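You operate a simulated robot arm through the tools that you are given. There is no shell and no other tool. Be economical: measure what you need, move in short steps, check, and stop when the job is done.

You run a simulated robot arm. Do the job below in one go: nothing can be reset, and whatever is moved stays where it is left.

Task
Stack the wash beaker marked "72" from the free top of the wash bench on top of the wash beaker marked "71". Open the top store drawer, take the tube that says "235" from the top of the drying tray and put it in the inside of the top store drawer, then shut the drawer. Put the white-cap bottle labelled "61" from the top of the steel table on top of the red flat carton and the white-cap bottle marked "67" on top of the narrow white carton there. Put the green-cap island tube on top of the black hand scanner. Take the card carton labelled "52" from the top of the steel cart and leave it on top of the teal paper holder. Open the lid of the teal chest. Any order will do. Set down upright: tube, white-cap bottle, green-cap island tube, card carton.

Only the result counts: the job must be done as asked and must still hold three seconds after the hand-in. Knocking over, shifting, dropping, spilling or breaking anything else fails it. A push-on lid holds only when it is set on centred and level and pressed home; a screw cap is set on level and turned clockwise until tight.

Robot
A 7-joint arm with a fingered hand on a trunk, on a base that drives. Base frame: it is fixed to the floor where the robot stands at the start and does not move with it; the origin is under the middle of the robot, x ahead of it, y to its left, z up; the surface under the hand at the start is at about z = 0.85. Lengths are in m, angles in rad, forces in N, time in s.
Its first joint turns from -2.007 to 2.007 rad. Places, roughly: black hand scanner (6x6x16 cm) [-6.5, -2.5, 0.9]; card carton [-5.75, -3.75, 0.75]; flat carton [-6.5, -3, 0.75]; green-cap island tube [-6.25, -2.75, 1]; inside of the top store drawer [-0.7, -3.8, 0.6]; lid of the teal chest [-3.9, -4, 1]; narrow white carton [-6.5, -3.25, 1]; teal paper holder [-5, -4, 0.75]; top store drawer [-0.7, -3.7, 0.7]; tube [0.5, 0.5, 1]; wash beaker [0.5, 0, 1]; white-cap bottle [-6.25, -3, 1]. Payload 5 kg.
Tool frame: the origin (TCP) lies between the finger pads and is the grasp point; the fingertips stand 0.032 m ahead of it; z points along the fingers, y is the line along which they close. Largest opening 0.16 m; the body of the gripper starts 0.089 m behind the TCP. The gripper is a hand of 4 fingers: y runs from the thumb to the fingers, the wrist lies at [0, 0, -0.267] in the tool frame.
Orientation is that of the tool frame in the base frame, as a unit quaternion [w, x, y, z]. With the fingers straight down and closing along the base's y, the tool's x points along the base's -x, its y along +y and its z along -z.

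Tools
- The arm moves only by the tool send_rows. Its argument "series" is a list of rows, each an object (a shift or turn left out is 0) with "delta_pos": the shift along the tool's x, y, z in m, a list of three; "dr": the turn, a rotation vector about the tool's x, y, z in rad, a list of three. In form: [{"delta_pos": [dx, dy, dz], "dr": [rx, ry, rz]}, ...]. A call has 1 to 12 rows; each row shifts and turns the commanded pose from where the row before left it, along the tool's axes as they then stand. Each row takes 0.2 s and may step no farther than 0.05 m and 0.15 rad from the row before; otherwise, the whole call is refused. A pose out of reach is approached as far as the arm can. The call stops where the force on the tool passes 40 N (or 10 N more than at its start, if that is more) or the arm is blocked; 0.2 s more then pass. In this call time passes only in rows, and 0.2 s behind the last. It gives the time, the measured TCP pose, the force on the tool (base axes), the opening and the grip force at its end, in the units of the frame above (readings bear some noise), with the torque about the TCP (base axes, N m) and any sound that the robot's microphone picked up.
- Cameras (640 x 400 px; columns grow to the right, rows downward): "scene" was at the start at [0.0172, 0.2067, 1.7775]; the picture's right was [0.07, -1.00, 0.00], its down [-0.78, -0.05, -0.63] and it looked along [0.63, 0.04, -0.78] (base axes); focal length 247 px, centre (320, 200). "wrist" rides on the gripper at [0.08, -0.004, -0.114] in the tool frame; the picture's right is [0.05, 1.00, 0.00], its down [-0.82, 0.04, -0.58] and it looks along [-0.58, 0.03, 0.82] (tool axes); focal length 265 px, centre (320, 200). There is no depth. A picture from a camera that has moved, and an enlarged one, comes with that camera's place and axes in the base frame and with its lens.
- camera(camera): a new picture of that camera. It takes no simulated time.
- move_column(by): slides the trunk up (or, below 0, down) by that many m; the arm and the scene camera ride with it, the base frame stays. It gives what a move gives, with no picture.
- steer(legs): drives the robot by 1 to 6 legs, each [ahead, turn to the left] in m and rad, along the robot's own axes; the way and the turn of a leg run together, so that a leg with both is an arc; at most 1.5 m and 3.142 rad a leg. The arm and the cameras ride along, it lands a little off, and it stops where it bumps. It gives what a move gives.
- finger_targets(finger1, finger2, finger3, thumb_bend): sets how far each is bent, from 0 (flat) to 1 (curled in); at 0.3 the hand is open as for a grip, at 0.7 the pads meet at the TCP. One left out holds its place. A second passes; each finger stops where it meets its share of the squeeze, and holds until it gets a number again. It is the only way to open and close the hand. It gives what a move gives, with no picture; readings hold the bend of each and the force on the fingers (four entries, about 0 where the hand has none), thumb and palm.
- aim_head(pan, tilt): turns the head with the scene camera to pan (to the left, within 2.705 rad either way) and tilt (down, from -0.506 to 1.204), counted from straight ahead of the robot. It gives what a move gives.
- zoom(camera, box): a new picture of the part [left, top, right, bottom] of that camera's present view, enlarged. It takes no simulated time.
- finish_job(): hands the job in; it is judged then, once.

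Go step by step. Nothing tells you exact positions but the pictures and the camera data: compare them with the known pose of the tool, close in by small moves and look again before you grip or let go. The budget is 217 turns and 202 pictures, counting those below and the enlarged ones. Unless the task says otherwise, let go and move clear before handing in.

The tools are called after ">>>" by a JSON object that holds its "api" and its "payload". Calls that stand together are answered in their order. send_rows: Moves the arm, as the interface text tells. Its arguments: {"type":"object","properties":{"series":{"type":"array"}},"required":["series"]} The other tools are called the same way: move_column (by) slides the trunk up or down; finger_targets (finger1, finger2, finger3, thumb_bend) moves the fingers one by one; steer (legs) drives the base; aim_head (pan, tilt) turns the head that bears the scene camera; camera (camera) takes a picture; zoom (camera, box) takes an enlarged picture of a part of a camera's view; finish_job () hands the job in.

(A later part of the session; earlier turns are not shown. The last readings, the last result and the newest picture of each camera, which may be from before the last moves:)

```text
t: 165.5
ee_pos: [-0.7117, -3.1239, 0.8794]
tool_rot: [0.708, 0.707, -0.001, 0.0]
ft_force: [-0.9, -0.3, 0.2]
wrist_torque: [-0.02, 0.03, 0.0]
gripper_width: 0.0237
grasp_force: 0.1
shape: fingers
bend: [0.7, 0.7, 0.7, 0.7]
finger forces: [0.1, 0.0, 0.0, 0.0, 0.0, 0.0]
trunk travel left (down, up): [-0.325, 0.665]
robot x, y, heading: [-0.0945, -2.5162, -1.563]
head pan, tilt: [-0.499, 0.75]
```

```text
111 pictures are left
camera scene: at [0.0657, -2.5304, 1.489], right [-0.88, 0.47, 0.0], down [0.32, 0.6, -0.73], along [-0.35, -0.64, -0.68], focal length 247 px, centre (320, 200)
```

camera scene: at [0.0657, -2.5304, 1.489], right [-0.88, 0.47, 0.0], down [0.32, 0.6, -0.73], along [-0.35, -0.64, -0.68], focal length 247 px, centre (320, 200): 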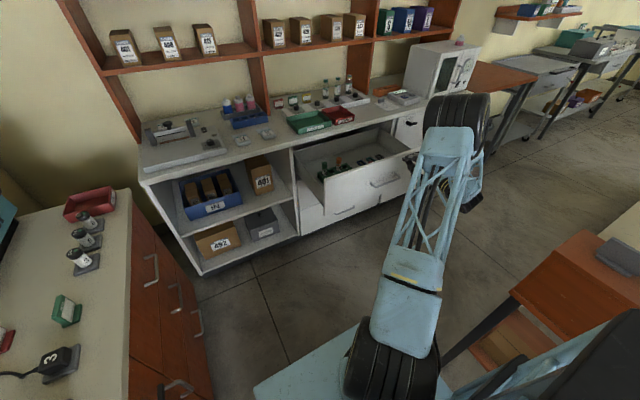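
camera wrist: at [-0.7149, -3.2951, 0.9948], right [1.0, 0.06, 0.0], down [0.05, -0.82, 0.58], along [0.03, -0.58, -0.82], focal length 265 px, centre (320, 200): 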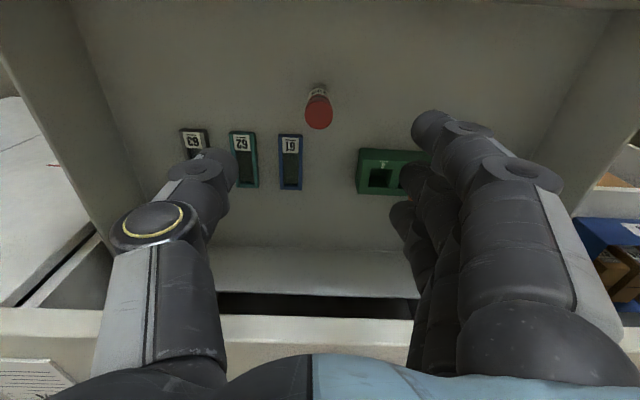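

I lower to z = 0.66 (below the handle), close in a little and push.

>>> {"api": "move_column", "payload": {"by": -0.22}}

>>> {"api": "steer", "payload": {"legs": [[0.05, 0]]}}

>>> {"api": "camera", "payload": {"camera": "wrist"}}

>>> {"api": "send_rows", "payload": {"series": [{"delta_pos": [0, 0, 0.02]}, {"delta_pos": [0, 0, 0.03]}, {"delta_pos": [0, 0, 0.03]}]}}

>>> {"api": "camera", "payload": {"camera": "scene"}}

```text
t: 167.8
ee_pos: [-0.7119, -3.1234, 0.659]
tool_rot: [0.707, 0.707, 0.001, 0.001]
ft_force: [0.5, -0.2, -0.4]
wrist_torque: [-0.02, -0.03, -0.01]
gripper_width: 0.0238
grasp_force: 0.1
shape: fingers
bend: [0.7, 0.7, 0.7, 0.7]
finger forces: [0.0, 0.0, 0.1, 0.1, 0.1, 0.1]
trunk travel left (down, up): [-0.105, 0.885]
robot x, y, heading: [-0.099, -2.5189, -1.572]
head pan, tilt: [-0.499, 0.75]
```

```text
t: 168.7
ee_pos: [-0.7117, -3.174, 0.6583]
tool_rot: [0.708, 0.707, 0.001, 0.002]
ft_force: [0.4, 0.5, 0.5]
wrist_torque: [0.0, -0.02, -0.03]
gripper_width: 0.0236
grasp_force: 0.0
shape: fingers
bend: [0.7, 0.7, 0.7, 0.7]
finger forces: [0.0, 0.1, 0.0, 0.1, 0.1, 0.0]
trunk travel left (down, up): [-0.105, 0.885]
robot x, y, heading: [-0.0951, -2.5666, -1.569]
head pan, tilt: [-0.499, 0.75]
```

```text
110 pictures are left
camera wrist: at [-0.6326, -3.0599, 0.6558], right [0.05, 0.0, 1.0], down [-0.82, 0.57, 0.04], along [-0.57, -0.82, 0.03], focal length 265 px, centre (320, 200)
```

wrist: 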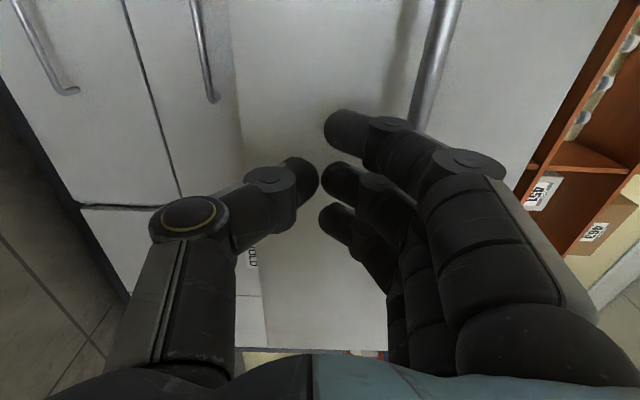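

```text
t: 169.5
ee_pos: [-0.7107, -3.255, 0.6579]
tool_rot: [0.707, 0.707, 0.001, 0.001]
ft_force: [-1.3, 0.1, 0.9]
wrist_torque: [0.02, 0.0, 0.02]
gripper_width: 0.0231
grasp_force: 0.0
shape: fingers
bend: [0.7, 0.7, 0.7, 0.7]
finger forces: [0.1, 0.0, 0.0, 0.0, 0.0, 0.1]
trunk travel left (down, up): [-0.105, 0.885]
robot x, y, heading: [-0.0958, -2.5669, -1.573]
head pan, tilt: [-0.499, 0.75]
```

```text
109 pictures are left
camera scene: at [0.0659, -2.5815, 1.269], right [-0.88, 0.48, 0.0], down [0.32, 0.6, -0.73], along [-0.35, -0.64, -0.68], focal length 247 px, centre (320, 200)
```

scene: 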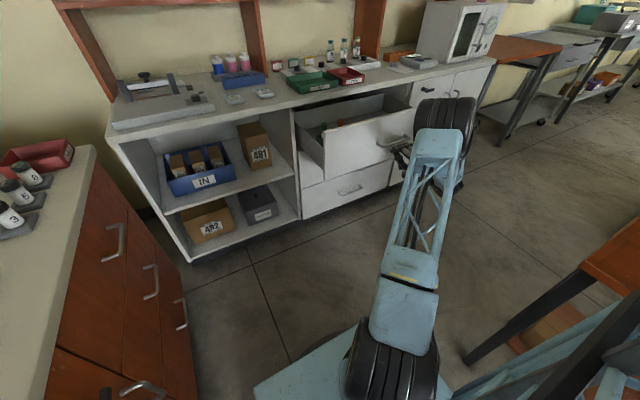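

The drawer is moving in smoothly. I keep pushing slowly.

>>> {"api": "send_rows", "payload": {"series": [{"delta_pos": [0, 0, 0.015]}, {"delta_pos": [0, 0, 0.015]}, {"delta_pos": [0, 0, 0.015]}, {"delta_pos": [0, 0, 0.015]}, {"delta_pos": [0, 0, 0.015]}, {"delta_pos": [0, 0, 0.015]}, {"delta_pos": [0, 0, 0.015]}, {"delta_pos": [0, 0, 0.015]}, {"delta_pos": [0, 0, 0.015]}, {"delta_pos": [0, 0, 0.015]}]}}

>>> {"api": "camera", "payload": {"camera": "scene"}}

>>> {"api": "send_rows", "payload": {"series": [{"delta_pos": [0, 0, 0.015]}, {"delta_pos": [0, 0, 0.015]}, {"delta_pos": [0, 0, 0.015]}, {"delta_pos": [0, 0, 0.015]}, {"delta_pos": [0, 0, 0.015]}, {"delta_pos": [0, 0, 0.01]}, {"delta_pos": [0, 0, 0.01]}, {"delta_pos": [0, 0, 0.01]}, {"delta_pos": [0, 0, 0.01]}, {"delta_pos": [0, 0, 0.01]}]}}

>>> {"api": "camera", "payload": {"camera": "scene"}}

```text
t: 171.7
ee_pos: [-0.7105, -3.4054, 0.6592]
tool_rot: [0.708, 0.707, 0.0, 0.001]
ft_force: [0.0, -0.6, -0.1]
wrist_torque: [0.04, 0.0, 0.0]
gripper_width: 0.0229
grasp_force: 0.1
shape: fingers
bend: [0.7, 0.7, 0.7, 0.7]
finger forces: [0.0, 0.0, 0.0, 0.0, 0.1, 0.0]
trunk travel left (down, up): [-0.105, 0.885]
robot x, y, heading: [-0.0989, -2.5701, -1.565]
head pan, tilt: [-0.499, 0.75]
```

```text
108 pictures are left
camera scene: at [0.0659, -2.5819, 1.269], right [-0.88, 0.48, 0.0], down [0.32, 0.6, -0.73], along [-0.35, -0.64, -0.68], focal length 247 px, centre (320, 200)
```

scene: 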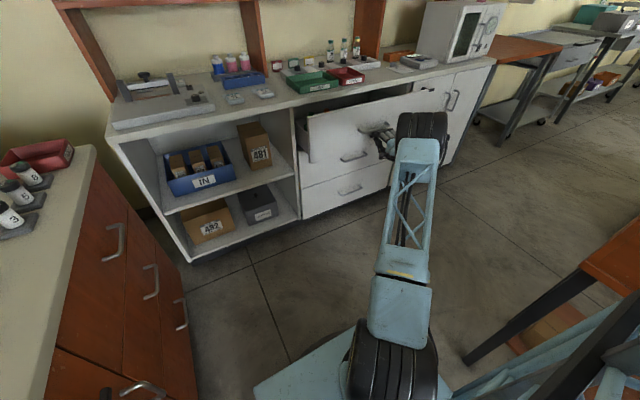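

```text
t: 173.9
ee_pos: [-0.7102, -3.5304, 0.66]
tool_rot: [0.708, 0.707, 0.001, 0.001]
ft_force: [0.1, -0.4, 0.2]
wrist_torque: [0.01, 0.0, 0.0]
gripper_width: 0.023
grasp_force: 0.0
shape: fingers
bend: [0.7, 0.7, 0.7, 0.7]
finger forces: [0.1, 0.0, 0.0, 0.0, 0.0, 0.0]
trunk travel left (down, up): [-0.105, 0.885]
robot x, y, heading: [-0.0994, -2.5637, -1.566]
head pan, tilt: [-0.499, 0.75]
```

```text
107 pictures are left
camera scene: at [0.066, -2.5815, 1.269], right [-0.88, 0.48, 0.0], down [0.32, 0.6, -0.73], along [-0.35, -0.64, -0.68], focal length 247 px, centre (320, 200)
```

scene: 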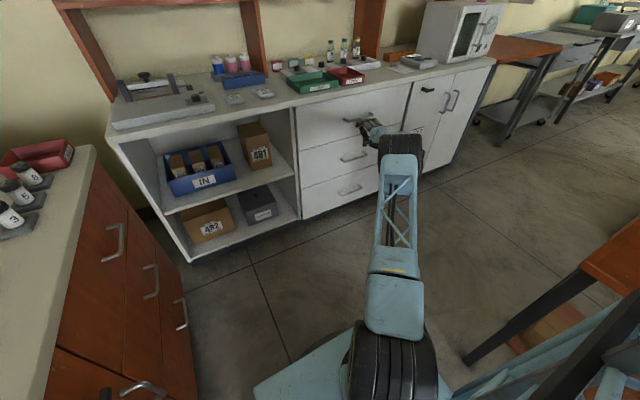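

Almost shut; I push on until it seats.

>>> {"api": "send_rows", "payload": {"series": [{"delta_pos": [0, 0, 0.006]}, {"delta_pos": [0, 0, 0.006]}, {"delta_pos": [0, 0, 0.006]}, {"delta_pos": [0, 0, 0.006]}, {"delta_pos": [0, 0, 0.006]}]}}

>>> {"api": "zoom", "payload": {"camera": "scene", "box": [280, 70, 460, 200]}}

```text
t: 174.8
ee_pos: [-0.7154, -3.5429, 0.6583]
tool_rot: [0.706, 0.708, 0.001, -0.001]
ft_force: [2.8, 9.6, -1.5]
wrist_torque: [0.09, -0.02, 0.08]
gripper_width: 0.022
grasp_force: 5.8
shape: fingers
bend: [0.7, 0.7, 0.7, 0.71]
finger forces: [0.7, 2.5, 0.7, 0.0, 7.1, 0.0]
trunk travel left (down, up): [-0.105, 0.885]
robot x, y, heading: [-0.0984, -2.5638, -1.566]
head pan, tilt: [-0.499, 0.75]
stopped in row 4: the force on the tool passed its limit at 50 N (the readings are from after the stop); the commanded pose is now the measured one
```

```text
3.08 times, centred on (370, 135) of scene
camera zoom: at [0.0661, -2.5811, 1.269], right [-0.88, 0.48, 0.0], down [0.33, 0.6, -0.73], along [-0.35, -0.64, -0.68], focal length 761 px, centre (166, 400)
```

zoom: 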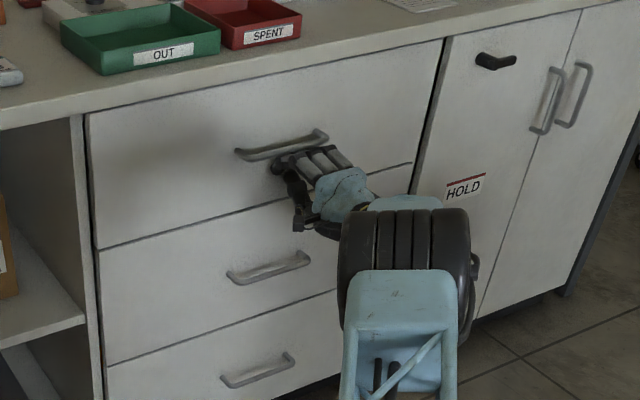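

The drawer is shut. I retract, raise, turn the tool down again, and look west along the room.

>>> {"api": "send_rows", "payload": {"series": [{"delta_pos": [0, 0, -0.05]}, {"delta_pos": [0, 0, -0.05]}, {"delta_pos": [0, 0, -0.05]}, {"delta_pos": [0, 0, -0.05]}]}}

>>> {"api": "move_column", "payload": {"by": 0.4}}

>>> {"api": "send_rows", "payload": {"series": [{"dr": [0.08637, 0.08637, -0.08637]}, {"dr": [0.08637, 0.08637, -0.08637]}, {"dr": [0.08637, 0.08637, -0.08637]}, {"dr": [0.08637, 0.08637, -0.08637]}, {"dr": [0.08637, 0.08637, -0.08637]}, {"dr": [0.08637, 0.08637, -0.08637]}, {"dr": [0.08637, 0.08637, -0.08637]}]}}

>>> {"api": "send_rows", "payload": {"series": [{"dr": [0.08637, 0.08637, -0.08637]}, {"dr": [0.08637, 0.08637, -0.08637]}, {"dr": [0.08637, 0.08637, -0.08637]}, {"dr": [0.08637, 0.08637, -0.08637]}, {"dr": [0.08637, 0.08637, -0.08637]}, {"dr": [0.08637, 0.08637, -0.08637]}, {"dr": [0.08637, 0.08637, -0.08637]}]}}

>>> {"api": "aim_head", "payload": {"pan": -1.5, "tilt": 0.4}}

>>> {"api": "camera", "payload": {"camera": "scene"}}

```text
t: 175.8
ee_pos: [-0.7156, -3.3427, 0.6579]
tool_rot: [0.707, 0.707, 0.001, -0.001]
ft_force: [0.7, -0.2, 0.0]
wrist_torque: [-0.01, -0.06, -0.06]
gripper_width: 0.023
grasp_force: 0.1
shape: fingers
bend: [0.7, 0.7, 0.7, 0.7]
finger forces: [0.1, 0.0, 0.0, 0.0, 0.0, 0.1]
trunk travel left (down, up): [-0.105, 0.885]
robot x, y, heading: [-0.096, -2.5657, -1.569]
head pan, tilt: [-0.499, 0.75]
```

```text
t: 179.6
ee_pos: [-0.7169, -3.3429, 1.0587]
tool_rot: [0.707, 0.708, 0.0, 0.0]
ft_force: [0.0, -1.0, 0.0]
wrist_torque: [0.0, -0.01, 0.0]
gripper_width: 0.023
grasp_force: 0.0
shape: fingers
bend: [0.7, 0.7, 0.7, 0.7]
finger forces: [0.0, 0.0, 0.1, 0.0, 0.0, 0.1]
trunk travel left (down, up): [-0.505, 0.485]
robot x, y, heading: [-0.099, -2.5698, -1.569]
head pan, tilt: [-0.499, 0.75]
```

```text
t: 181.2
ee_pos: [-0.7164, -3.3423, 1.0592]
tool_rot: [0.406, 0.817, 0.41, 0.0]
ft_force: [0.1, -0.2, 0.0]
wrist_torque: [-0.01, -0.04, -0.04]
gripper_width: 0.0228
grasp_force: 0.1
shape: fingers
bend: [0.7, 0.7, 0.7, 0.7]
finger forces: [0.0, 0.0, 0.1, 0.0, 0.0, 0.1]
trunk travel left (down, up): [-0.505, 0.485]
robot x, y, heading: [-0.0974, -2.5676, -1.569]
head pan, tilt: [-0.499, 0.75]
```

```text
t: 182.8
ee_pos: [-0.7172, -3.3424, 1.0589]
tool_rot: [-0.002, 0.707, 0.708, 0.001]
ft_force: [-0.4, 0.4, 0.0]
wrist_torque: [0.0, -0.01, 0.0]
gripper_width: 0.0229
grasp_force: 0.0
shape: fingers
bend: [0.7, 0.7, 0.7, 0.7]
finger forces: [0.0, 0.0, 0.0, 0.0, 0.0, 0.0]
trunk travel left (down, up): [-0.505, 0.485]
robot x, y, heading: [-0.0991, -2.5677, -1.568]
head pan, tilt: [-0.499, 0.75]
```

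```text
t: 184.1
ee_pos: [-0.7167, -3.342, 1.0585]
tool_rot: [-0.001, 0.707, 0.707, 0.001]
ft_force: [-0.1, 0.3, 0.0]
wrist_torque: [0.0, 0.0, -0.02]
gripper_width: 0.0229
grasp_force: 0.1
shape: fingers
bend: [0.7, 0.7, 0.7, 0.7]
finger forces: [0.0, 0.2, 0.0, 0.1, 0.0, 0.0]
trunk travel left (down, up): [-0.505, 0.485]
robot x, y, heading: [-0.0967, -2.5699, -1.564]
head pan, tilt: [-1.499, 0.4]
```

```text
105 pictures are left
camera scene: at [0.0131, -2.5155, 1.7], right [-0.07, 1.0, 0.0], down [0.39, 0.03, -0.92], along [-0.92, -0.07, -0.39], focal length 247 px, centre (320, 200)
```

scene: 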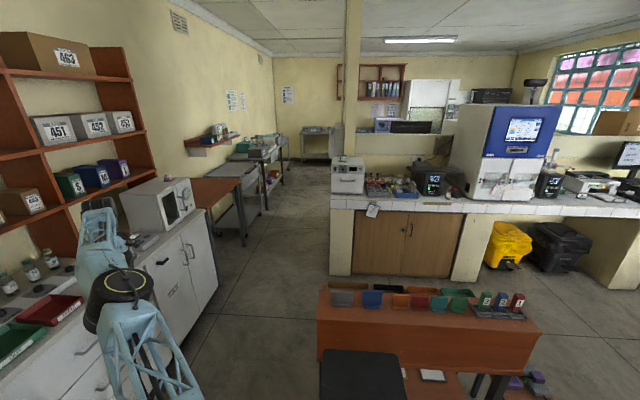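

The corridor west lies between the island (y > −2.57) and the wall furniture (y < −3.65). I tuck the arm to the centre, raise, and drive into the corridor.

>>> {"api": "move_column", "payload": {"by": 0.15}}

>>> {"api": "send_rows", "payload": {"series": [{"delta_pos": [0.015, 0.045, 0]}, {"delta_pos": [0.015, 0.045, 0]}, {"delta_pos": [0.015, 0.045, 0]}, {"delta_pos": [0.015, 0.045, 0]}, {"delta_pos": [0.015, 0.045, 0]}, {"delta_pos": [0.015, 0.045, 0]}, {"delta_pos": [0.015, 0.045, 0]}, {"delta_pos": [0.015, 0.045, 0]}, {"delta_pos": [0.015, 0.045, 0]}, {"delta_pos": [0.015, 0.045, 0]}, {"delta_pos": [0.015, 0.045, 0]}, {"delta_pos": [0.015, 0.045, 0]}]}}

>>> {"api": "steer", "payload": {"legs": [[0.5, 0], [0, -1.571]]}}

>>> {"api": "aim_head", "payload": {"pan": 0.2, "tilt": 0.4}}

>>> {"api": "camera", "payload": {"camera": "scene"}}

```text
t: 185.8
ee_pos: [-0.7163, -3.3416, 1.209]
tool_rot: [-0.001, 0.707, 0.708, 0.001]
ft_force: [-1.2, -0.4, -0.3]
wrist_torque: [0.02, 0.0, 0.01]
gripper_width: 0.0226
grasp_force: 0.0
shape: fingers
bend: [0.7, 0.7, 0.7, 0.7]
finger forces: [0.0, 0.1, 0.0, 0.0, 0.0, 0.1]
trunk travel left (down, up): [-0.655, 0.335]
robot x, y, heading: [-0.0968, -2.5657, -1.571]
head pan, tilt: [-1.499, 0.4]
```

```text
t: 188.4
ee_pos: [-0.1728, -3.1596, 1.2107]
tool_rot: [-0.001, 0.707, 0.708, 0.0]
ft_force: [0.7, 0.0, 0.4]
wrist_torque: [-0.04, 0.03, -0.01]
gripper_width: 0.023
grasp_force: 0.1
shape: fingers
bend: [0.7, 0.7, 0.7, 0.7]
finger forces: [0.0, 0.1, 0.1, 0.1, 0.1, 0.0]
trunk travel left (down, up): [-0.655, 0.335]
robot x, y, heading: [-0.1021, -2.5628, -1.573]
head pan, tilt: [-1.499, 0.4]
```

```text
t: 195.4
ee_pos: [-0.6902, -2.9842, 1.2105]
tool_rot: [-0.001, 1.0, -0.002, 0.001]
ft_force: [0.8, 0.4, -0.4]
wrist_torque: [0.0, 0.0, 0.01]
gripper_width: 0.0231
grasp_force: 0.1
shape: fingers
bend: [0.7, 0.7, 0.7, 0.7]
finger forces: [0.1, 0.0, 0.0, 0.0, 0.0, 0.0]
trunk travel left (down, up): [-0.655, 0.335]
robot x, y, heading: [-0.0931, -3.0647, 3.136]
head pan, tilt: [-1.499, 0.4]
```

```text
t: 197.1
ee_pos: [-0.6893, -2.9849, 1.2096]
tool_rot: [-0.001, 1.0, -0.003, 0.001]
ft_force: [-0.3, -0.6, 0.2]
wrist_torque: [0.0, -0.01, -0.01]
gripper_width: 0.0231
grasp_force: 0.0
shape: fingers
bend: [0.7, 0.7, 0.7, 0.7]
finger forces: [0.0, 0.0, 0.0, 0.1, 0.0, 0.1]
trunk travel left (down, up): [-0.655, 0.335]
robot x, y, heading: [-0.0965, -3.0628, 3.136]
head pan, tilt: [0.201, 0.4]
```

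```text
104 pictures are left
camera scene: at [-0.1265, -3.288, 1.85], right [-0.19, 0.98, 0.0], down [0.38, 0.08, -0.92], along [-0.9, -0.18, -0.39], focal length 247 px, centre (320, 200)
```

scene: 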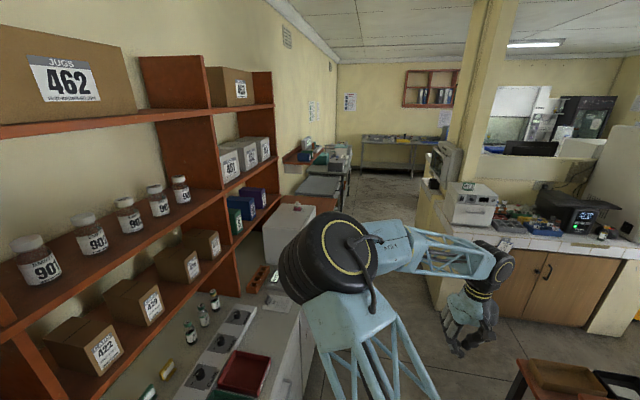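

I drive 2.6 m west along the corridor and look.

>>> {"api": "steer", "payload": {"legs": [[1.3, 0.006], [1.3, 0]]}}

>>> {"api": "aim_head", "payload": {"pan": 0.3, "tilt": 0.5}}

>>> {"api": "camera", "payload": {"camera": "scene"}}

```text
t: 209.9
ee_pos: [-3.3099, -2.9939, 1.2106]
tool_rot: [-0.001, 1.0, 0.001, 0.001]
ft_force: [0.3, -0.3, -0.7]
wrist_torque: [0.0, -0.02, -0.02]
gripper_width: 0.0233
grasp_force: 0.1
shape: fingers
bend: [0.7, 0.7, 0.7, 0.7]
finger forces: [0.0, 0.0, 0.0, 0.0, 0.0, 0.0]
trunk travel left (down, up): [-0.655, 0.335]
robot x, y, heading: [-2.7144, -3.07, -3.14]
head pan, tilt: [0.201, 0.4]
```

```text
t: 210.5
ee_pos: [-3.3102, -2.995, 1.211]
tool_rot: [-0.002, 1.0, 0.0, 0.001]
ft_force: [-0.5, 0.0, -0.3]
wrist_torque: [-0.01, 0.03, 0.02]
gripper_width: 0.0231
grasp_force: 0.0
shape: fingers
bend: [0.7, 0.7, 0.7, 0.7]
finger forces: [0.0, 0.0, 0.0, 0.1, 0.0, 0.0]
trunk travel left (down, up): [-0.655, 0.335]
robot x, y, heading: [-2.7135, -3.0678, -3.141]
head pan, tilt: [0.3, 0.499]
```

```text
103 pictures are left
camera scene: at [-2.7409, -3.3031, 1.8409], right [-0.3, 0.96, 0.0], down [0.46, 0.14, -0.88], along [-0.84, -0.26, -0.48], focal length 247 px, centre (320, 200)
```

scene: 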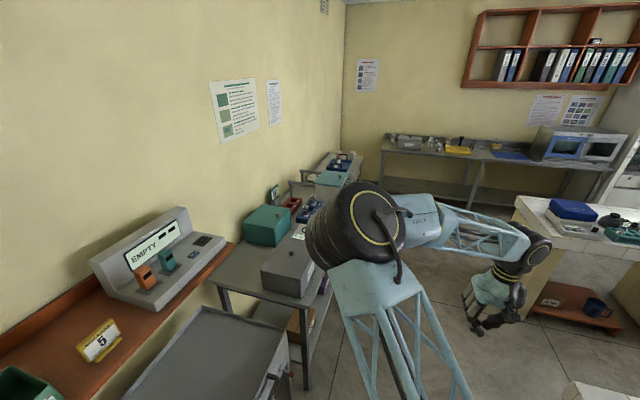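

>>> {"api": "zoom", "payload": {"camera": "scene", "box": [220, 140, 400, 260]}}

>>> {"api": "zoom", "payload": {"camera": "scene", "box": [370, 100, 640, 280]}}

```text
3.33 times, centred on (310, 200) of scene
camera zoom: at [-2.7409, -3.3031, 1.8409], right [-0.3, 0.96, 0.0], down [0.46, 0.14, -0.88], along [-0.84, -0.26, -0.48], focal length 825 px, centre (353, 200)
```

zoom: 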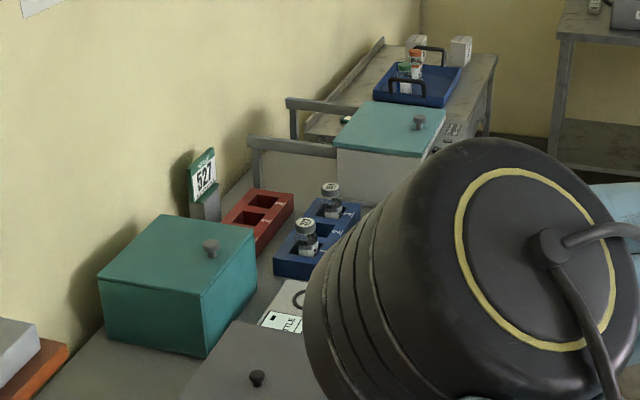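

```text
2.22 times, centred on (505, 190) of scene
camera zoom: at [-2.7409, -3.3031, 1.8409], right [-0.3, 0.96, 0.0], down [0.46, 0.14, -0.88], along [-0.84, -0.26, -0.48], focal length 550 px, centre (-91, 222)
```

zoom: 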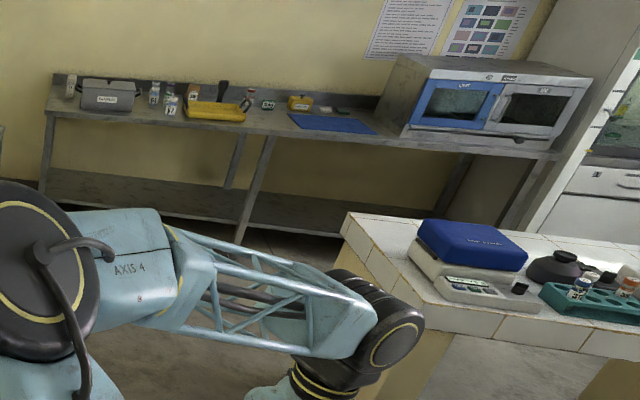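

The teal chest is at about x −4.03…−3.80, y −4.12…−3.90, its knob near the front edge and hinge at the wall. I drive in front of it and face it.

>>> {"api": "steer", "payload": {"legs": [[1.2, 0], [0, 1.571]]}}

>>> {"api": "aim_head", "payload": {"pan": 0.0, "tilt": 0.75}}

>>> {"api": "camera", "payload": {"camera": "scene"}}

>>> {"api": "camera", "payload": {"camera": "wrist"}}

```text
t: 220.7
ee_pos: [-3.9665, -3.6734, 1.2114]
tool_rot: [-0.001, 0.693, 0.721, -0.001]
ft_force: [0.0, 0.5, -0.4]
wrist_torque: [-0.02, 0.03, 0.04]
gripper_width: 0.0232
grasp_force: 0.1
shape: fingers
bend: [0.7, 0.7, 0.7, 0.7]
finger forces: [0.0, 0.0, 0.1, 0.1, 0.1, 0.0]
trunk travel left (down, up): [-0.655, 0.335]
robot x, y, heading: [-3.9134, -3.0746, -1.533]
head pan, tilt: [0.3, 0.499]
```

```text
t: 221.5
ee_pos: [-3.967, -3.6747, 1.2114]
tool_rot: [-0.002, 0.694, 0.72, -0.001]
ft_force: [-0.2, 0.1, 0.0]
wrist_torque: [0.01, -0.02, 0.0]
gripper_width: 0.0236
grasp_force: 0.1
shape: fingers
bend: [0.7, 0.7, 0.7, 0.7]
finger forces: [0.0, 0.0, 0.1, 0.0, 0.0, 0.0]
trunk travel left (down, up): [-0.655, 0.335]
robot x, y, heading: [-3.9109, -3.0791, -1.532]
head pan, tilt: [0.0, 0.75]
```

```text
100 pictures are left
camera scene: at [-3.7074, -3.0939, 1.8189], right [-1.0, -0.04, 0.0], down [-0.03, 0.68, -0.73], along [0.03, -0.73, -0.68], focal length 247 px, centre (320, 200)
```

scene: 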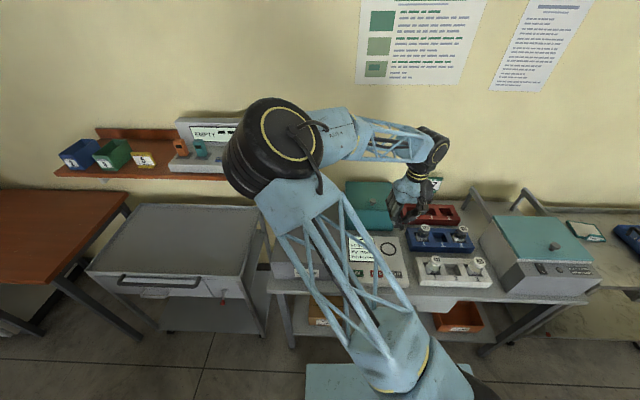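

```text
99 pictures are left
camera wrist: at [-3.9738, -3.5935, 1.3257], right [1.0, 0.09, 0.0], down [0.07, -0.81, 0.58], along [0.05, -0.57, -0.82], focal length 265 px, centre (320, 200)
```

wrist: 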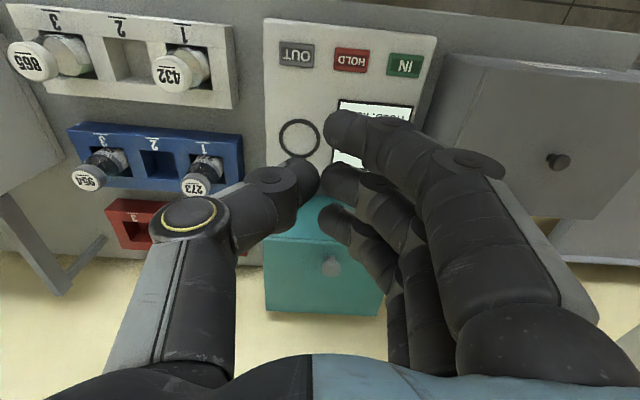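

Knob at about (−3.928, −3.94, 1.02). I drive 0.1 m closer, square the tool, and bring the open thumb and middle finger above the knob.

>>> {"api": "steer", "payload": {"legs": [[0.1, -0.037]]}}

>>> {"api": "finger_targets", "payload": {"finger1": 0.3, "finger2": 0.55, "finger3": 0.3, "thumb_bend": 0.55}}

>>> {"api": "send_rows", "payload": {"series": [{"delta_pos": [-0.04, 0.01, 0]}, {"delta_pos": [-0.04, 0.01, 0]}, {"delta_pos": [-0.04, 0.01, 0]}, {"delta_pos": [-0.035, 0.01, 0]}]}}

>>> {"api": "camera", "payload": {"camera": "wrist"}}

```text
t: 222.7
ee_pos: [-3.9861, -3.7725, 1.2101]
tool_rot: [-0.001, 0.706, 0.708, 0.0]
ft_force: [0.2, -0.6, -0.1]
wrist_torque: [0.07, 0.01, 0.01]
gripper_width: 0.0228
grasp_force: 0.1
shape: fingers
bend: [0.7, 0.7, 0.7, 0.7]
finger forces: [0.0, 0.1, 0.1, 0.1, 0.0, 0.0]
trunk travel left (down, up): [-0.655, 0.335]
robot x, y, heading: [-3.9132, -3.1762, -1.57]
head pan, tilt: [0.0, 0.75]
```

```text
t: 223.7
ee_pos: [-3.9854, -3.7727, 1.2096]
tool_rot: [-0.001, 0.706, 0.708, 0.0]
ft_force: [-0.2, 0.3, 0.7]
wrist_torque: [0.01, 0.01, 0.01]
gripper_width: 0.12
grasp_force: 0.1
shape: fingers
bend: [0.3, 0.55, 0.3, 0.55]
finger forces: [0.1, 0.0, 0.0, 0.1, 0.1, 0.0]
trunk travel left (down, up): [-0.655, 0.335]
robot x, y, heading: [-3.9138, -3.1771, -1.567]
head pan, tilt: [0.0, 0.75]
```

```text
t: 224.7
ee_pos: [-3.9468, -3.9267, 1.2091]
tool_rot: [-0.001, 0.706, 0.708, 0.0]
ft_force: [-0.8, -0.7, 0.3]
wrist_torque: [0.06, 0.04, 0.03]
gripper_width: 0.1202
grasp_force: 0.0
shape: fingers
bend: [0.3, 0.55, 0.3, 0.55]
finger forces: [0.1, 0.0, 0.0, 0.0, 0.0, 0.0]
trunk travel left (down, up): [-0.655, 0.335]
robot x, y, heading: [-3.9118, -3.1772, -1.567]
head pan, tilt: [0.0, 0.75]
```

```text
98 pictures are left
camera wrist: at [-3.9506, -3.8462, 1.3246], right [1.0, 0.05, 0.0], down [0.04, -0.82, 0.57], along [0.03, -0.57, -0.82], focal length 265 px, centre (320, 200)
```

wrist: 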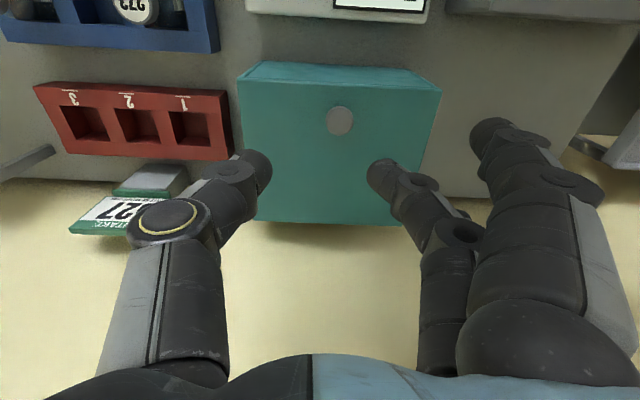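

Triangulated knob top (−3.921, −3.946, 1.013), lid at about z 0.985, hinge y ≈ −4.126. I descend to the knob with care.

>>> {"api": "send_rows", "payload": {"series": [{"delta_pos": [-0.02, 0.024, 0]}, {"delta_pos": [0, 0, 0.05]}, {"delta_pos": [0, 0, 0.05]}, {"delta_pos": [0, 0, 0.05]}, {"delta_pos": [0, 0, 0.025]}]}}

>>> {"api": "camera", "payload": {"camera": "wrist"}}

```text
t: 225.8
ee_pos: [-3.9204, -3.9449, 1.038]
tool_rot: [0.0, 0.707, 0.707, -0.001]
ft_force: [0.4, 0.3, 35.9]
wrist_torque: [-0.03, 1.01, 0.01]
gripper_width: 0.1207
grasp_force: 17.0
shape: fingers
bend: [0.3, 0.56, 0.3, 0.56]
finger forces: [0.1, 7.7, 0.0, 0.0, 27.8, 0.0]
trunk travel left (down, up): [-0.655, 0.335]
robot x, y, heading: [-3.9109, -3.1753, -1.569]
head pan, tilt: [0.0, 0.75]
```

```text
97 pictures are left
camera wrist: at [-3.9248, -3.8646, 1.1533], right [1.0, 0.05, 0.0], down [0.05, -0.81, 0.58], along [0.03, -0.58, -0.81], focal length 265 px, centre (320, 200)
```

wrist: 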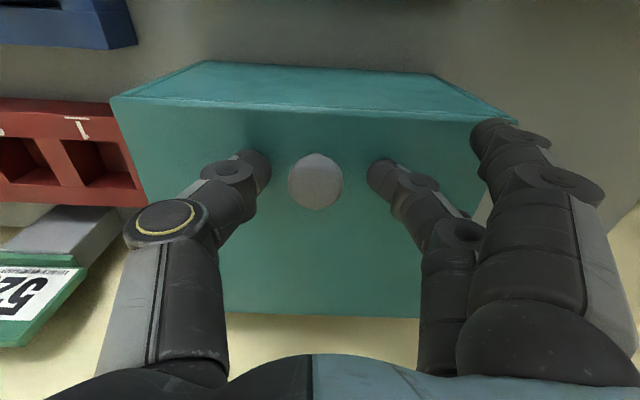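

Fingertips touched the lid; I raise 8 mm and close on the knob.

>>> {"api": "send_rows", "payload": {"series": [{"delta_pos": [0, 0, -0.008]}]}}

>>> {"api": "finger_targets", "payload": {"finger2": 0.72, "thumb_bend": 0.72}}

>>> {"api": "camera", "payload": {"camera": "wrist"}}

```text
t: 226.2
ee_pos: [-3.921, -3.9447, 1.0404]
tool_rot: [-0.002, 0.707, 0.708, 0.001]
ft_force: [0.4, 0.1, 0.4]
wrist_torque: [-0.01, 0.01, 0.0]
gripper_width: 0.1207
grasp_force: 0.2
shape: fingers
bend: [0.3, 0.55, 0.3, 0.55]
finger forces: [0.1, 0.0, 0.0, 0.0, 0.0, 0.0]
trunk travel left (down, up): [-0.655, 0.335]
robot x, y, heading: [-3.9105, -3.1795, -1.569]
head pan, tilt: [0.0, 0.75]
```

```text
t: 227.2
ee_pos: [-3.9221, -3.9472, 1.0429]
tool_rot: [-0.001, 0.707, 0.707, 0.0]
ft_force: [-10.7, 1.9, -0.5]
wrist_torque: [0.04, 0.26, -0.02]
gripper_width: 0.1049
grasp_force: 11.7
shape: fingers
bend: [0.3, 0.65, 0.3, 0.67]
finger forces: [0.1, 6.6, 0.0, 0.1, 16.8, 0.0]
trunk travel left (down, up): [-0.655, 0.335]
robot x, y, heading: [-3.9098, -3.1755, -1.567]
head pan, tilt: [0.0, 0.75]
```

```text
96 pictures are left
camera wrist: at [-3.9267, -3.8659, 1.1575], right [1.0, 0.05, 0.0], down [0.04, -0.82, 0.58], along [0.03, -0.57, -0.82], focal length 265 px, centre (320, 200)
```

wrist: 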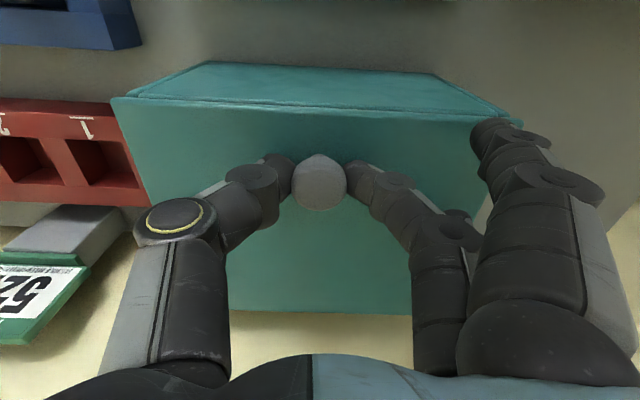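

The knob is gripped with the pads' axis along the hinge, so it can pivot. I curl finger 1 away and start the opening arc to about 40°.

>>> {"api": "send_rows", "payload": {"series": [{"delta_pos": [-0.001, 0, -0.015]}, {"delta_pos": [-0.004, 0, -0.015]}, {"delta_pos": [-0.005, 0, -0.015]}, {"delta_pos": [-0.008, 0, -0.0154]}]}}

>>> {"api": "camera", "payload": {"camera": "wrist"}}

```text
t: 228.2
ee_pos: [-3.9232, -3.9648, 1.1023]
tool_rot: [-0.002, 0.707, 0.707, 0.001]
ft_force: [-10.4, -0.8, -3.8]
wrist_torque: [0.55, -1.22, -0.14]
gripper_width: 0.1086
grasp_force: 19.9
shape: fingers
bend: [0.28, 0.64, 0.3, 0.67]
finger forces: [14.0, 10.3, 0.0, 0.0, 14.4, 0.0]
trunk travel left (down, up): [-0.655, 0.335]
robot x, y, heading: [-3.9141, -3.179, -1.563]
head pan, tilt: [0.0, 0.75]
```

```text
95 pictures are left
camera wrist: at [-3.9275, -3.8846, 1.2185], right [1.0, 0.05, 0.0], down [0.04, -0.82, 0.57], along [0.03, -0.57, -0.82], focal length 265 px, centre (320, 200)
```

wrist: 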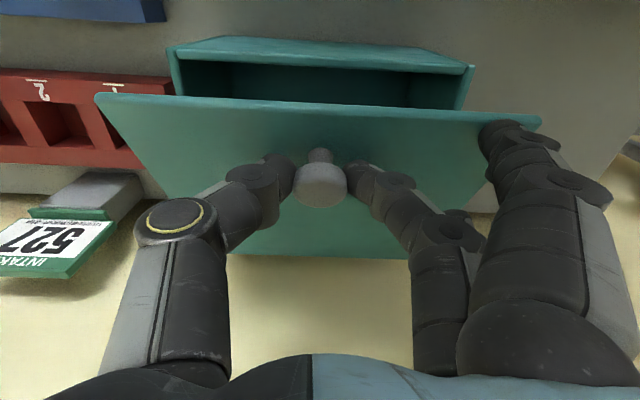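

The lid lifts. Finger 1 presses on the lid edge, so I curl it in, then continue the arc.

>>> {"api": "finger_targets", "payload": {"finger1": 1.0}}

>>> {"api": "send_rows", "payload": {"series": [{"delta_pos": [-0.008, 0, -0.013]}, {"delta_pos": [-0.009, 0, -0.013]}, {"delta_pos": [-0.01, 0, -0.0125]}, {"delta_pos": [-0.01, 0, -0.012]}]}}

>>> {"api": "camera", "payload": {"camera": "wrist"}}

>>> {"api": "camera", "payload": {"camera": "scene"}}

```text
t: 229.2
ee_pos: [-3.9221, -3.964, 1.1033]
tool_rot: [-0.002, 0.706, 0.708, 0.001]
ft_force: [-6.1, 0.5, -3.9]
wrist_torque: [0.58, -1.36, -0.47]
gripper_width: 0.1083
grasp_force: 19.5
shape: fingers
bend: [0.29, 0.64, 0.3, 0.66]
finger forces: [14.9, 9.6, 0.0, 0.1, 15.5, 0.0]
trunk travel left (down, up): [-0.655, 0.335]
robot x, y, heading: [-3.9129, -3.1782, -1.567]
head pan, tilt: [0.0, 0.75]
```

```text
t: 230.2
ee_pos: [-3.9226, -4.0029, 1.1532]
tool_rot: [-0.002, 0.707, 0.708, 0.0]
ft_force: [-4.6, -2.0, -4.4]
wrist_torque: [0.09, -0.46, -0.44]
gripper_width: 0.1011
grasp_force: 12.3
shape: fingers
bend: [0.32, 0.64, 0.3, 0.67]
finger forces: [6.1, 6.2, 0.0, 0.1, 11.2, 0.0]
trunk travel left (down, up): [-0.655, 0.335]
robot x, y, heading: [-3.9101, -3.1831, -1.567]
head pan, tilt: [0.0, 0.75]
```

```text
94 pictures are left
camera wrist: at [-3.9268, -3.9217, 1.2685], right [1.0, 0.05, 0.0], down [0.04, -0.82, 0.58], along [0.03, -0.57, -0.82], focal length 265 px, centre (320, 200)
```

wrist: 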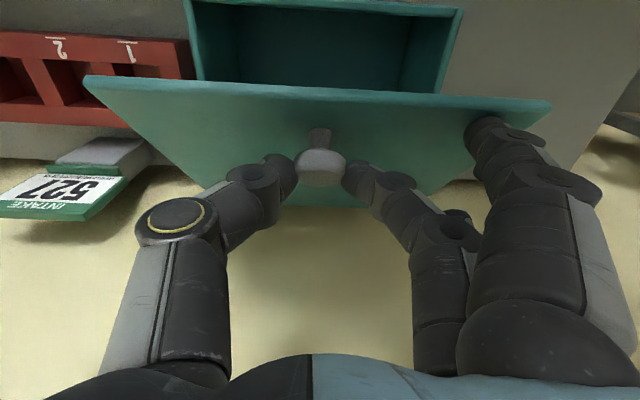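

```text
93 pictures are left
camera scene: at [-3.7069, -3.203, 1.8188], right [-1.0, 0.0, 0.0], down [0.0, 0.68, -0.73], along [0.0, -0.73, -0.68], focal length 247 px, centre (320, 200)
```

scene: 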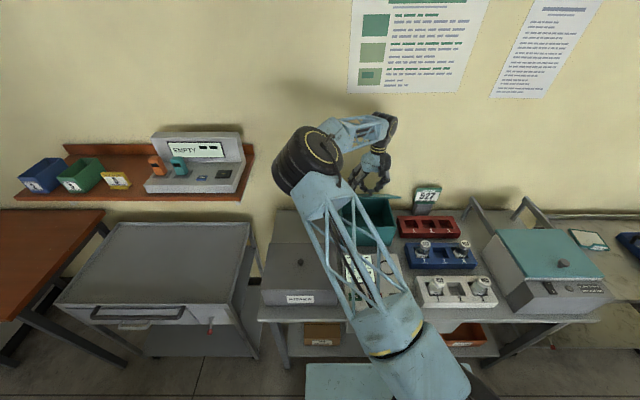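

Lid at about 40°. I continue to about 60°.

>>> {"api": "send_rows", "payload": {"series": [{"delta_pos": [-0.012, 0, -0.0105]}, {"delta_pos": [-0.013, 0, -0.009]}, {"delta_pos": [-0.013, 0, -0.008]}, {"delta_pos": [-0.014, 0, -0.007]}]}}

>>> {"api": "camera", "payload": {"camera": "wrist"}}

>>> {"api": "zoom", "payload": {"camera": "scene", "box": [300, 80, 460, 260]}}

```text
t: 231.2
ee_pos: [-3.9199, -4.0532, 1.1874]
tool_rot: [-0.001, 0.707, 0.707, 0.001]
ft_force: [0.7, -0.7, 0.3]
wrist_torque: [0.02, 0.02, -0.05]
gripper_width: 0.0789
grasp_force: 0.0
shape: fingers
bend: [0.36, 0.7, 0.3, 0.71]
finger forces: [0.1, 0.0, 0.0, 0.1, 0.0, 0.1]
trunk travel left (down, up): [-0.655, 0.335]
robot x, y, heading: [-3.9114, -3.1767, -1.57]
head pan, tilt: [0.0, 0.75]
```

```text
92 pictures are left
camera wrist: at [-3.926, -3.9735, 1.303], right [1.0, 0.05, 0.0], down [0.04, -0.82, 0.58], along [0.03, -0.57, -0.82], focal length 265 px, centre (320, 200)
```

wrist: 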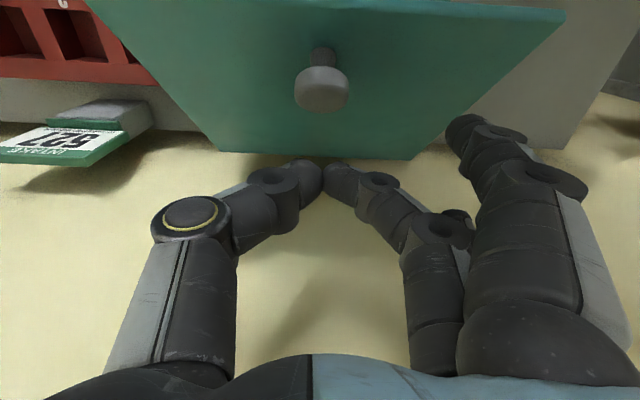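

```text
2.22 times, centred on (380, 170) of scene
camera zoom: at [-3.7063, -3.2025, 1.8189], right [-1.0, 0.0, 0.0], down [0.0, 0.68, -0.73], along [0.0, -0.73, -0.68], focal length 550 px, centre (187, 267)
```

zoom: 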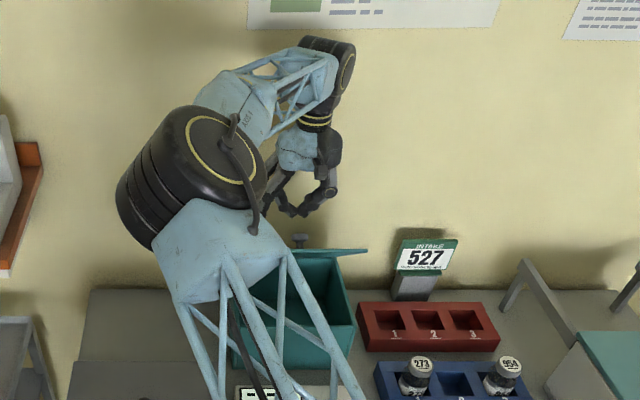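

I lost the knob, but the lid seems to stay partly open. I raise the hand and check whether it holds.

>>> {"api": "send_rows", "payload": {"series": [{"delta_pos": [0.01, 0, -0.04]}, {"delta_pos": [0.04, 0, -0.03]}, {"delta_pos": [0.045, 0, -0.02]}, {"delta_pos": [0.05, 0, 0]}, {"delta_pos": [0.05, 0, 0]}]}}

>>> {"api": "camera", "payload": {"camera": "wrist"}}

```text
t: 232.4
ee_pos: [-3.9234, -3.8575, 1.2794]
tool_rot: [-0.001, 0.707, 0.707, 0.0]
ft_force: [0.2, 0.5, 0.2]
wrist_torque: [-0.04, 0.0, -0.02]
gripper_width: 0.0787
grasp_force: 0.1
shape: fingers
bend: [0.36, 0.7, 0.3, 0.71]
finger forces: [0.0, 0.1, 0.0, 0.0, 0.0, 0.0]
trunk travel left (down, up): [-0.655, 0.335]
robot x, y, heading: [-3.9127, -3.1781, -1.571]
head pan, tilt: [0.0, 0.75]
```

```text
90 pictures are left
camera wrist: at [-3.9273, -3.7767, 1.3941], right [1.0, 0.05, 0.0], down [0.04, -0.82, 0.58], along [0.03, -0.58, -0.82], focal length 265 px, centre (320, 200)
```

wrist: 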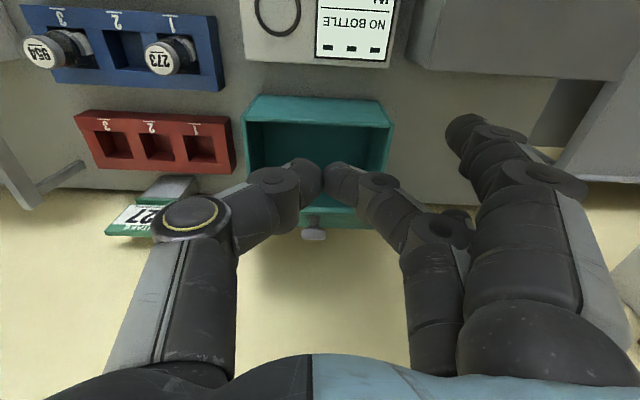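

>>> {"api": "zoom", "payload": {"camera": "wrist", "box": [220, 70, 420, 260]}}

>>> {"api": "zoom", "payload": {"camera": "scene", "box": [300, 100, 460, 260]}}

```text
2.11 times, centred on (320, 165) of wrist
camera zoom: at [-3.9273, -3.7767, 1.3941], right [1.0, 0.05, 0.0], down [0.04, -0.82, 0.58], along [0.03, -0.58, -0.82], focal length 559 px, centre (320, 274)
```

zoom: 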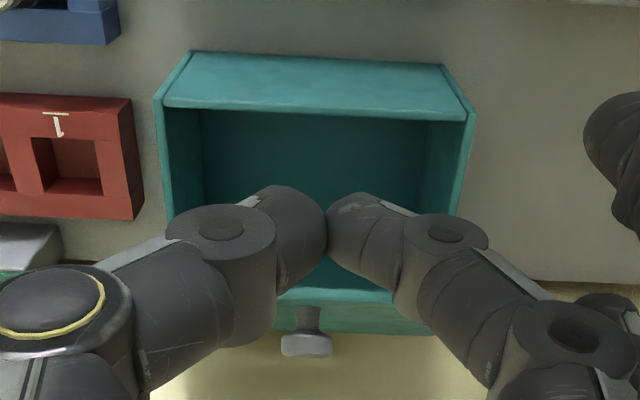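

```text
2.50 times, centred on (380, 180) of scene
camera zoom: at [-3.706, -3.2008, 1.819], right [-1.0, 0.0, 0.0], down [0.0, 0.68, -0.73], along [0.0, -0.73, -0.68], focal length 618 px, centre (170, 250)
```

zoom: 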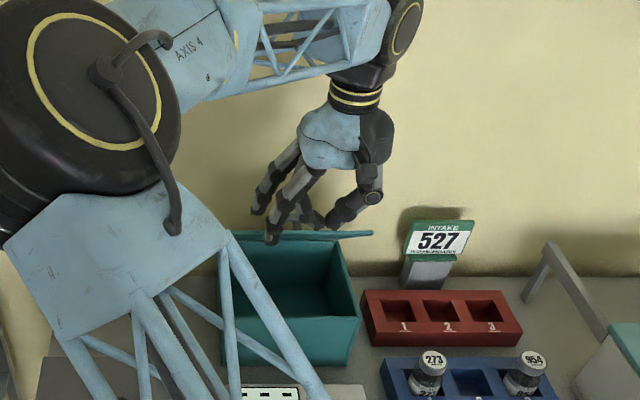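

The lid holds by itself at about 43°. I'll close the hand, lower it in front of the lid's edge and push the underside back to open it further.

>>> {"api": "finger_targets", "payload": {"finger1": 0.7, "finger2": 0.7, "finger3": 0.7, "thumb_bend": 0.7}}

>>> {"api": "send_rows", "payload": {"series": [{"delta_pos": [0.02, 0, 0.02]}, {"delta_pos": [0, 0, 0.05]}, {"delta_pos": [0, 0, 0.05]}, {"delta_pos": [0, 0, 0.045]}, {"delta_pos": [-0.04, 0, 0]}, {"delta_pos": [-0.04, 0, 0]}, {"delta_pos": [-0.03, 0, 0]}, {"delta_pos": [-0.02, 0, 0]}, {"delta_pos": [-0.02, 0, 0]}, {"delta_pos": [-0.02, 0, 0]}]}}

>>> {"api": "camera", "payload": {"camera": "wrist"}}

>>> {"api": "zoom", "payload": {"camera": "scene", "box": [300, 100, 460, 260]}}

```text
t: 233.4
ee_pos: [-3.9236, -3.8587, 1.278]
tool_rot: [-0.002, 0.706, 0.708, 0.0]
ft_force: [0.0, -0.1, -1.1]
wrist_torque: [-0.01, -0.01, -0.01]
gripper_width: 0.0234
grasp_force: 0.0
shape: fingers
bend: [0.7, 0.7, 0.7, 0.7]
finger forces: [0.0, 0.1, 0.0, 0.1, 0.1, 0.0]
trunk travel left (down, up): [-0.655, 0.335]
robot x, y, heading: [-3.9122, -3.1802, -1.569]
head pan, tilt: [0.0, 0.75]
```

```text
t: 235.7
ee_pos: [-3.9226, -4.0084, 1.1133]
tool_rot: [-0.001, 0.707, 0.707, 0.0]
ft_force: [-0.7, 0.5, -0.1]
wrist_torque: [0.03, 0.02, 0.01]
gripper_width: 0.0234
grasp_force: 0.4
shape: fingers
bend: [0.7, 0.7, 0.7, 0.7]
finger forces: [0.0, 0.0, 0.1, 0.1, 0.1, 0.0]
trunk travel left (down, up): [-0.655, 0.335]
robot x, y, heading: [-3.9099, -3.1775, -1.57]
head pan, tilt: [0.0, 0.75]
```

```text
87 pictures are left
camera wrist: at [-3.9274, -3.9291, 1.2287], right [1.0, 0.05, 0.0], down [0.04, -0.82, 0.58], along [0.03, -0.57, -0.82], focal length 265 px, centre (320, 200)
```

wrist: 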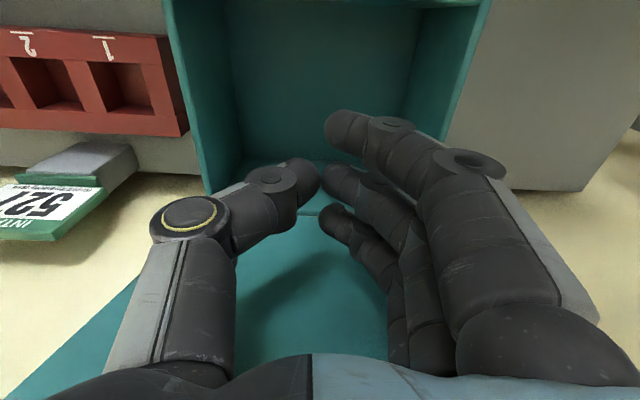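

```text
2.50 times, centred on (380, 180) of scene
camera zoom: at [-3.7064, -3.2026, 1.8189], right [-1.0, 0.0, 0.0], down [0.0, 0.68, -0.73], along [0.0, -0.73, -0.68], focal length 618 px, centre (170, 250)
```

zoom: 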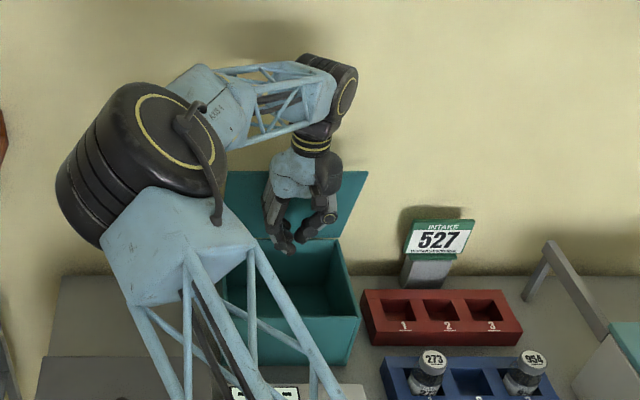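

The lid is now at about 72°. I push 3.5 cm further.

>>> {"api": "send_rows", "payload": {"series": [{"delta_pos": [-0.012, 0, 0]}, {"delta_pos": [-0.012, 0, 0]}, {"delta_pos": [-0.012, 0, 0]}]}}

>>> {"api": "zoom", "payload": {"camera": "scene", "box": [300, 100, 460, 260]}}

```text
t: 236.4
ee_pos: [-3.9235, -4.0449, 1.1142]
tool_rot: [-0.002, 0.707, 0.708, 0.001]
ft_force: [1.2, 0.4, 0.4]
wrist_torque: [0.01, -0.02, -0.03]
gripper_width: 0.0233
grasp_force: 0.1
shape: fingers
bend: [0.7, 0.7, 0.7, 0.7]
finger forces: [0.0, 0.1, 0.0, 0.0, 0.0, 0.0]
trunk travel left (down, up): [-0.655, 0.335]
robot x, y, heading: [-3.9089, -3.178, -1.572]
head pan, tilt: [0.0, 0.75]
```

```text
2.50 times, centred on (380, 180) of scene
camera zoom: at [-3.7063, -3.2025, 1.8189], right [-1.0, 0.0, 0.0], down [0.0, 0.68, -0.73], along [0.0, -0.73, -0.68], focal length 618 px, centre (170, 250)
```

zoom: 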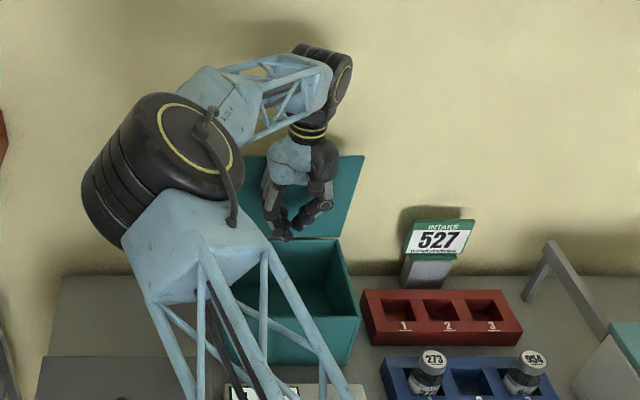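

>>> {"api": "send_rows", "payload": {"series": [{"delta_pos": [-0.01, 0, 0]}, {"delta_pos": [-0.01, 0, 0]}]}}

>>> {"api": "send_rows", "payload": {"series": [{"delta_pos": [0.04, 0, 0]}, {"delta_pos": [0.04, 0, 0]}, {"delta_pos": [0.04, 0, -0.02]}, {"delta_pos": [0.03, 0, -0.04]}, {"delta_pos": [0.03, 0, -0.04]}]}}

>>> {"api": "camera", "payload": {"camera": "scene"}}

```text
t: 237.1
ee_pos: [-3.9209, -4.0652, 1.112]
tool_rot: [-0.001, 0.706, 0.708, 0.001]
ft_force: [-0.1, 0.2, 0.7]
wrist_torque: [0.01, 0.01, -0.01]
gripper_width: 0.0232
grasp_force: 0.2
shape: fingers
bend: [0.7, 0.7, 0.7, 0.7]
finger forces: [0.1, 0.0, 0.1, 0.0, 0.0, 0.0]
trunk travel left (down, up): [-0.655, 0.335]
robot x, y, heading: [-3.9111, -3.1789, -1.568]
head pan, tilt: [0.0, 0.75]
```

```text
t: 238.2
ee_pos: [-3.922, -3.8829, 1.2154]
tool_rot: [0.0, 0.707, 0.708, 0.001]
ft_force: [0.7, 0.3, 0.6]
wrist_torque: [0.0, -0.02, -0.01]
gripper_width: 0.0232
grasp_force: 0.1
shape: fingers
bend: [0.7, 0.7, 0.7, 0.7]
finger forces: [0.0, 0.1, 0.1, 0.0, 0.0, 0.0]
trunk travel left (down, up): [-0.655, 0.335]
robot x, y, heading: [-3.9117, -3.1765, -1.571]
head pan, tilt: [0.0, 0.75]
```

```text
84 pictures are left
camera scene: at [-3.7063, -3.2009, 1.8189], right [-1.0, 0.0, 0.0], down [0.0, 0.68, -0.73], along [0.0, -0.73, -0.68], focal length 247 px, centre (320, 200)
```

scene: 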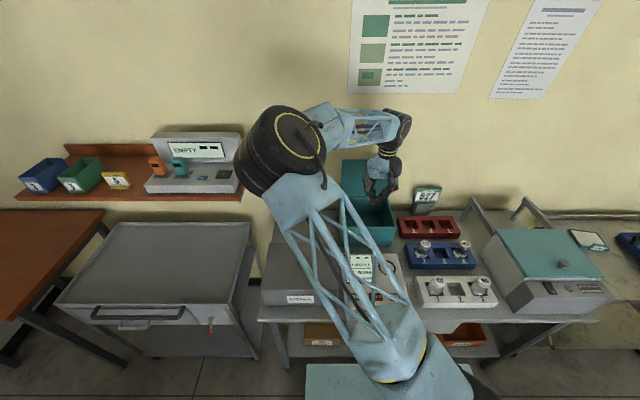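

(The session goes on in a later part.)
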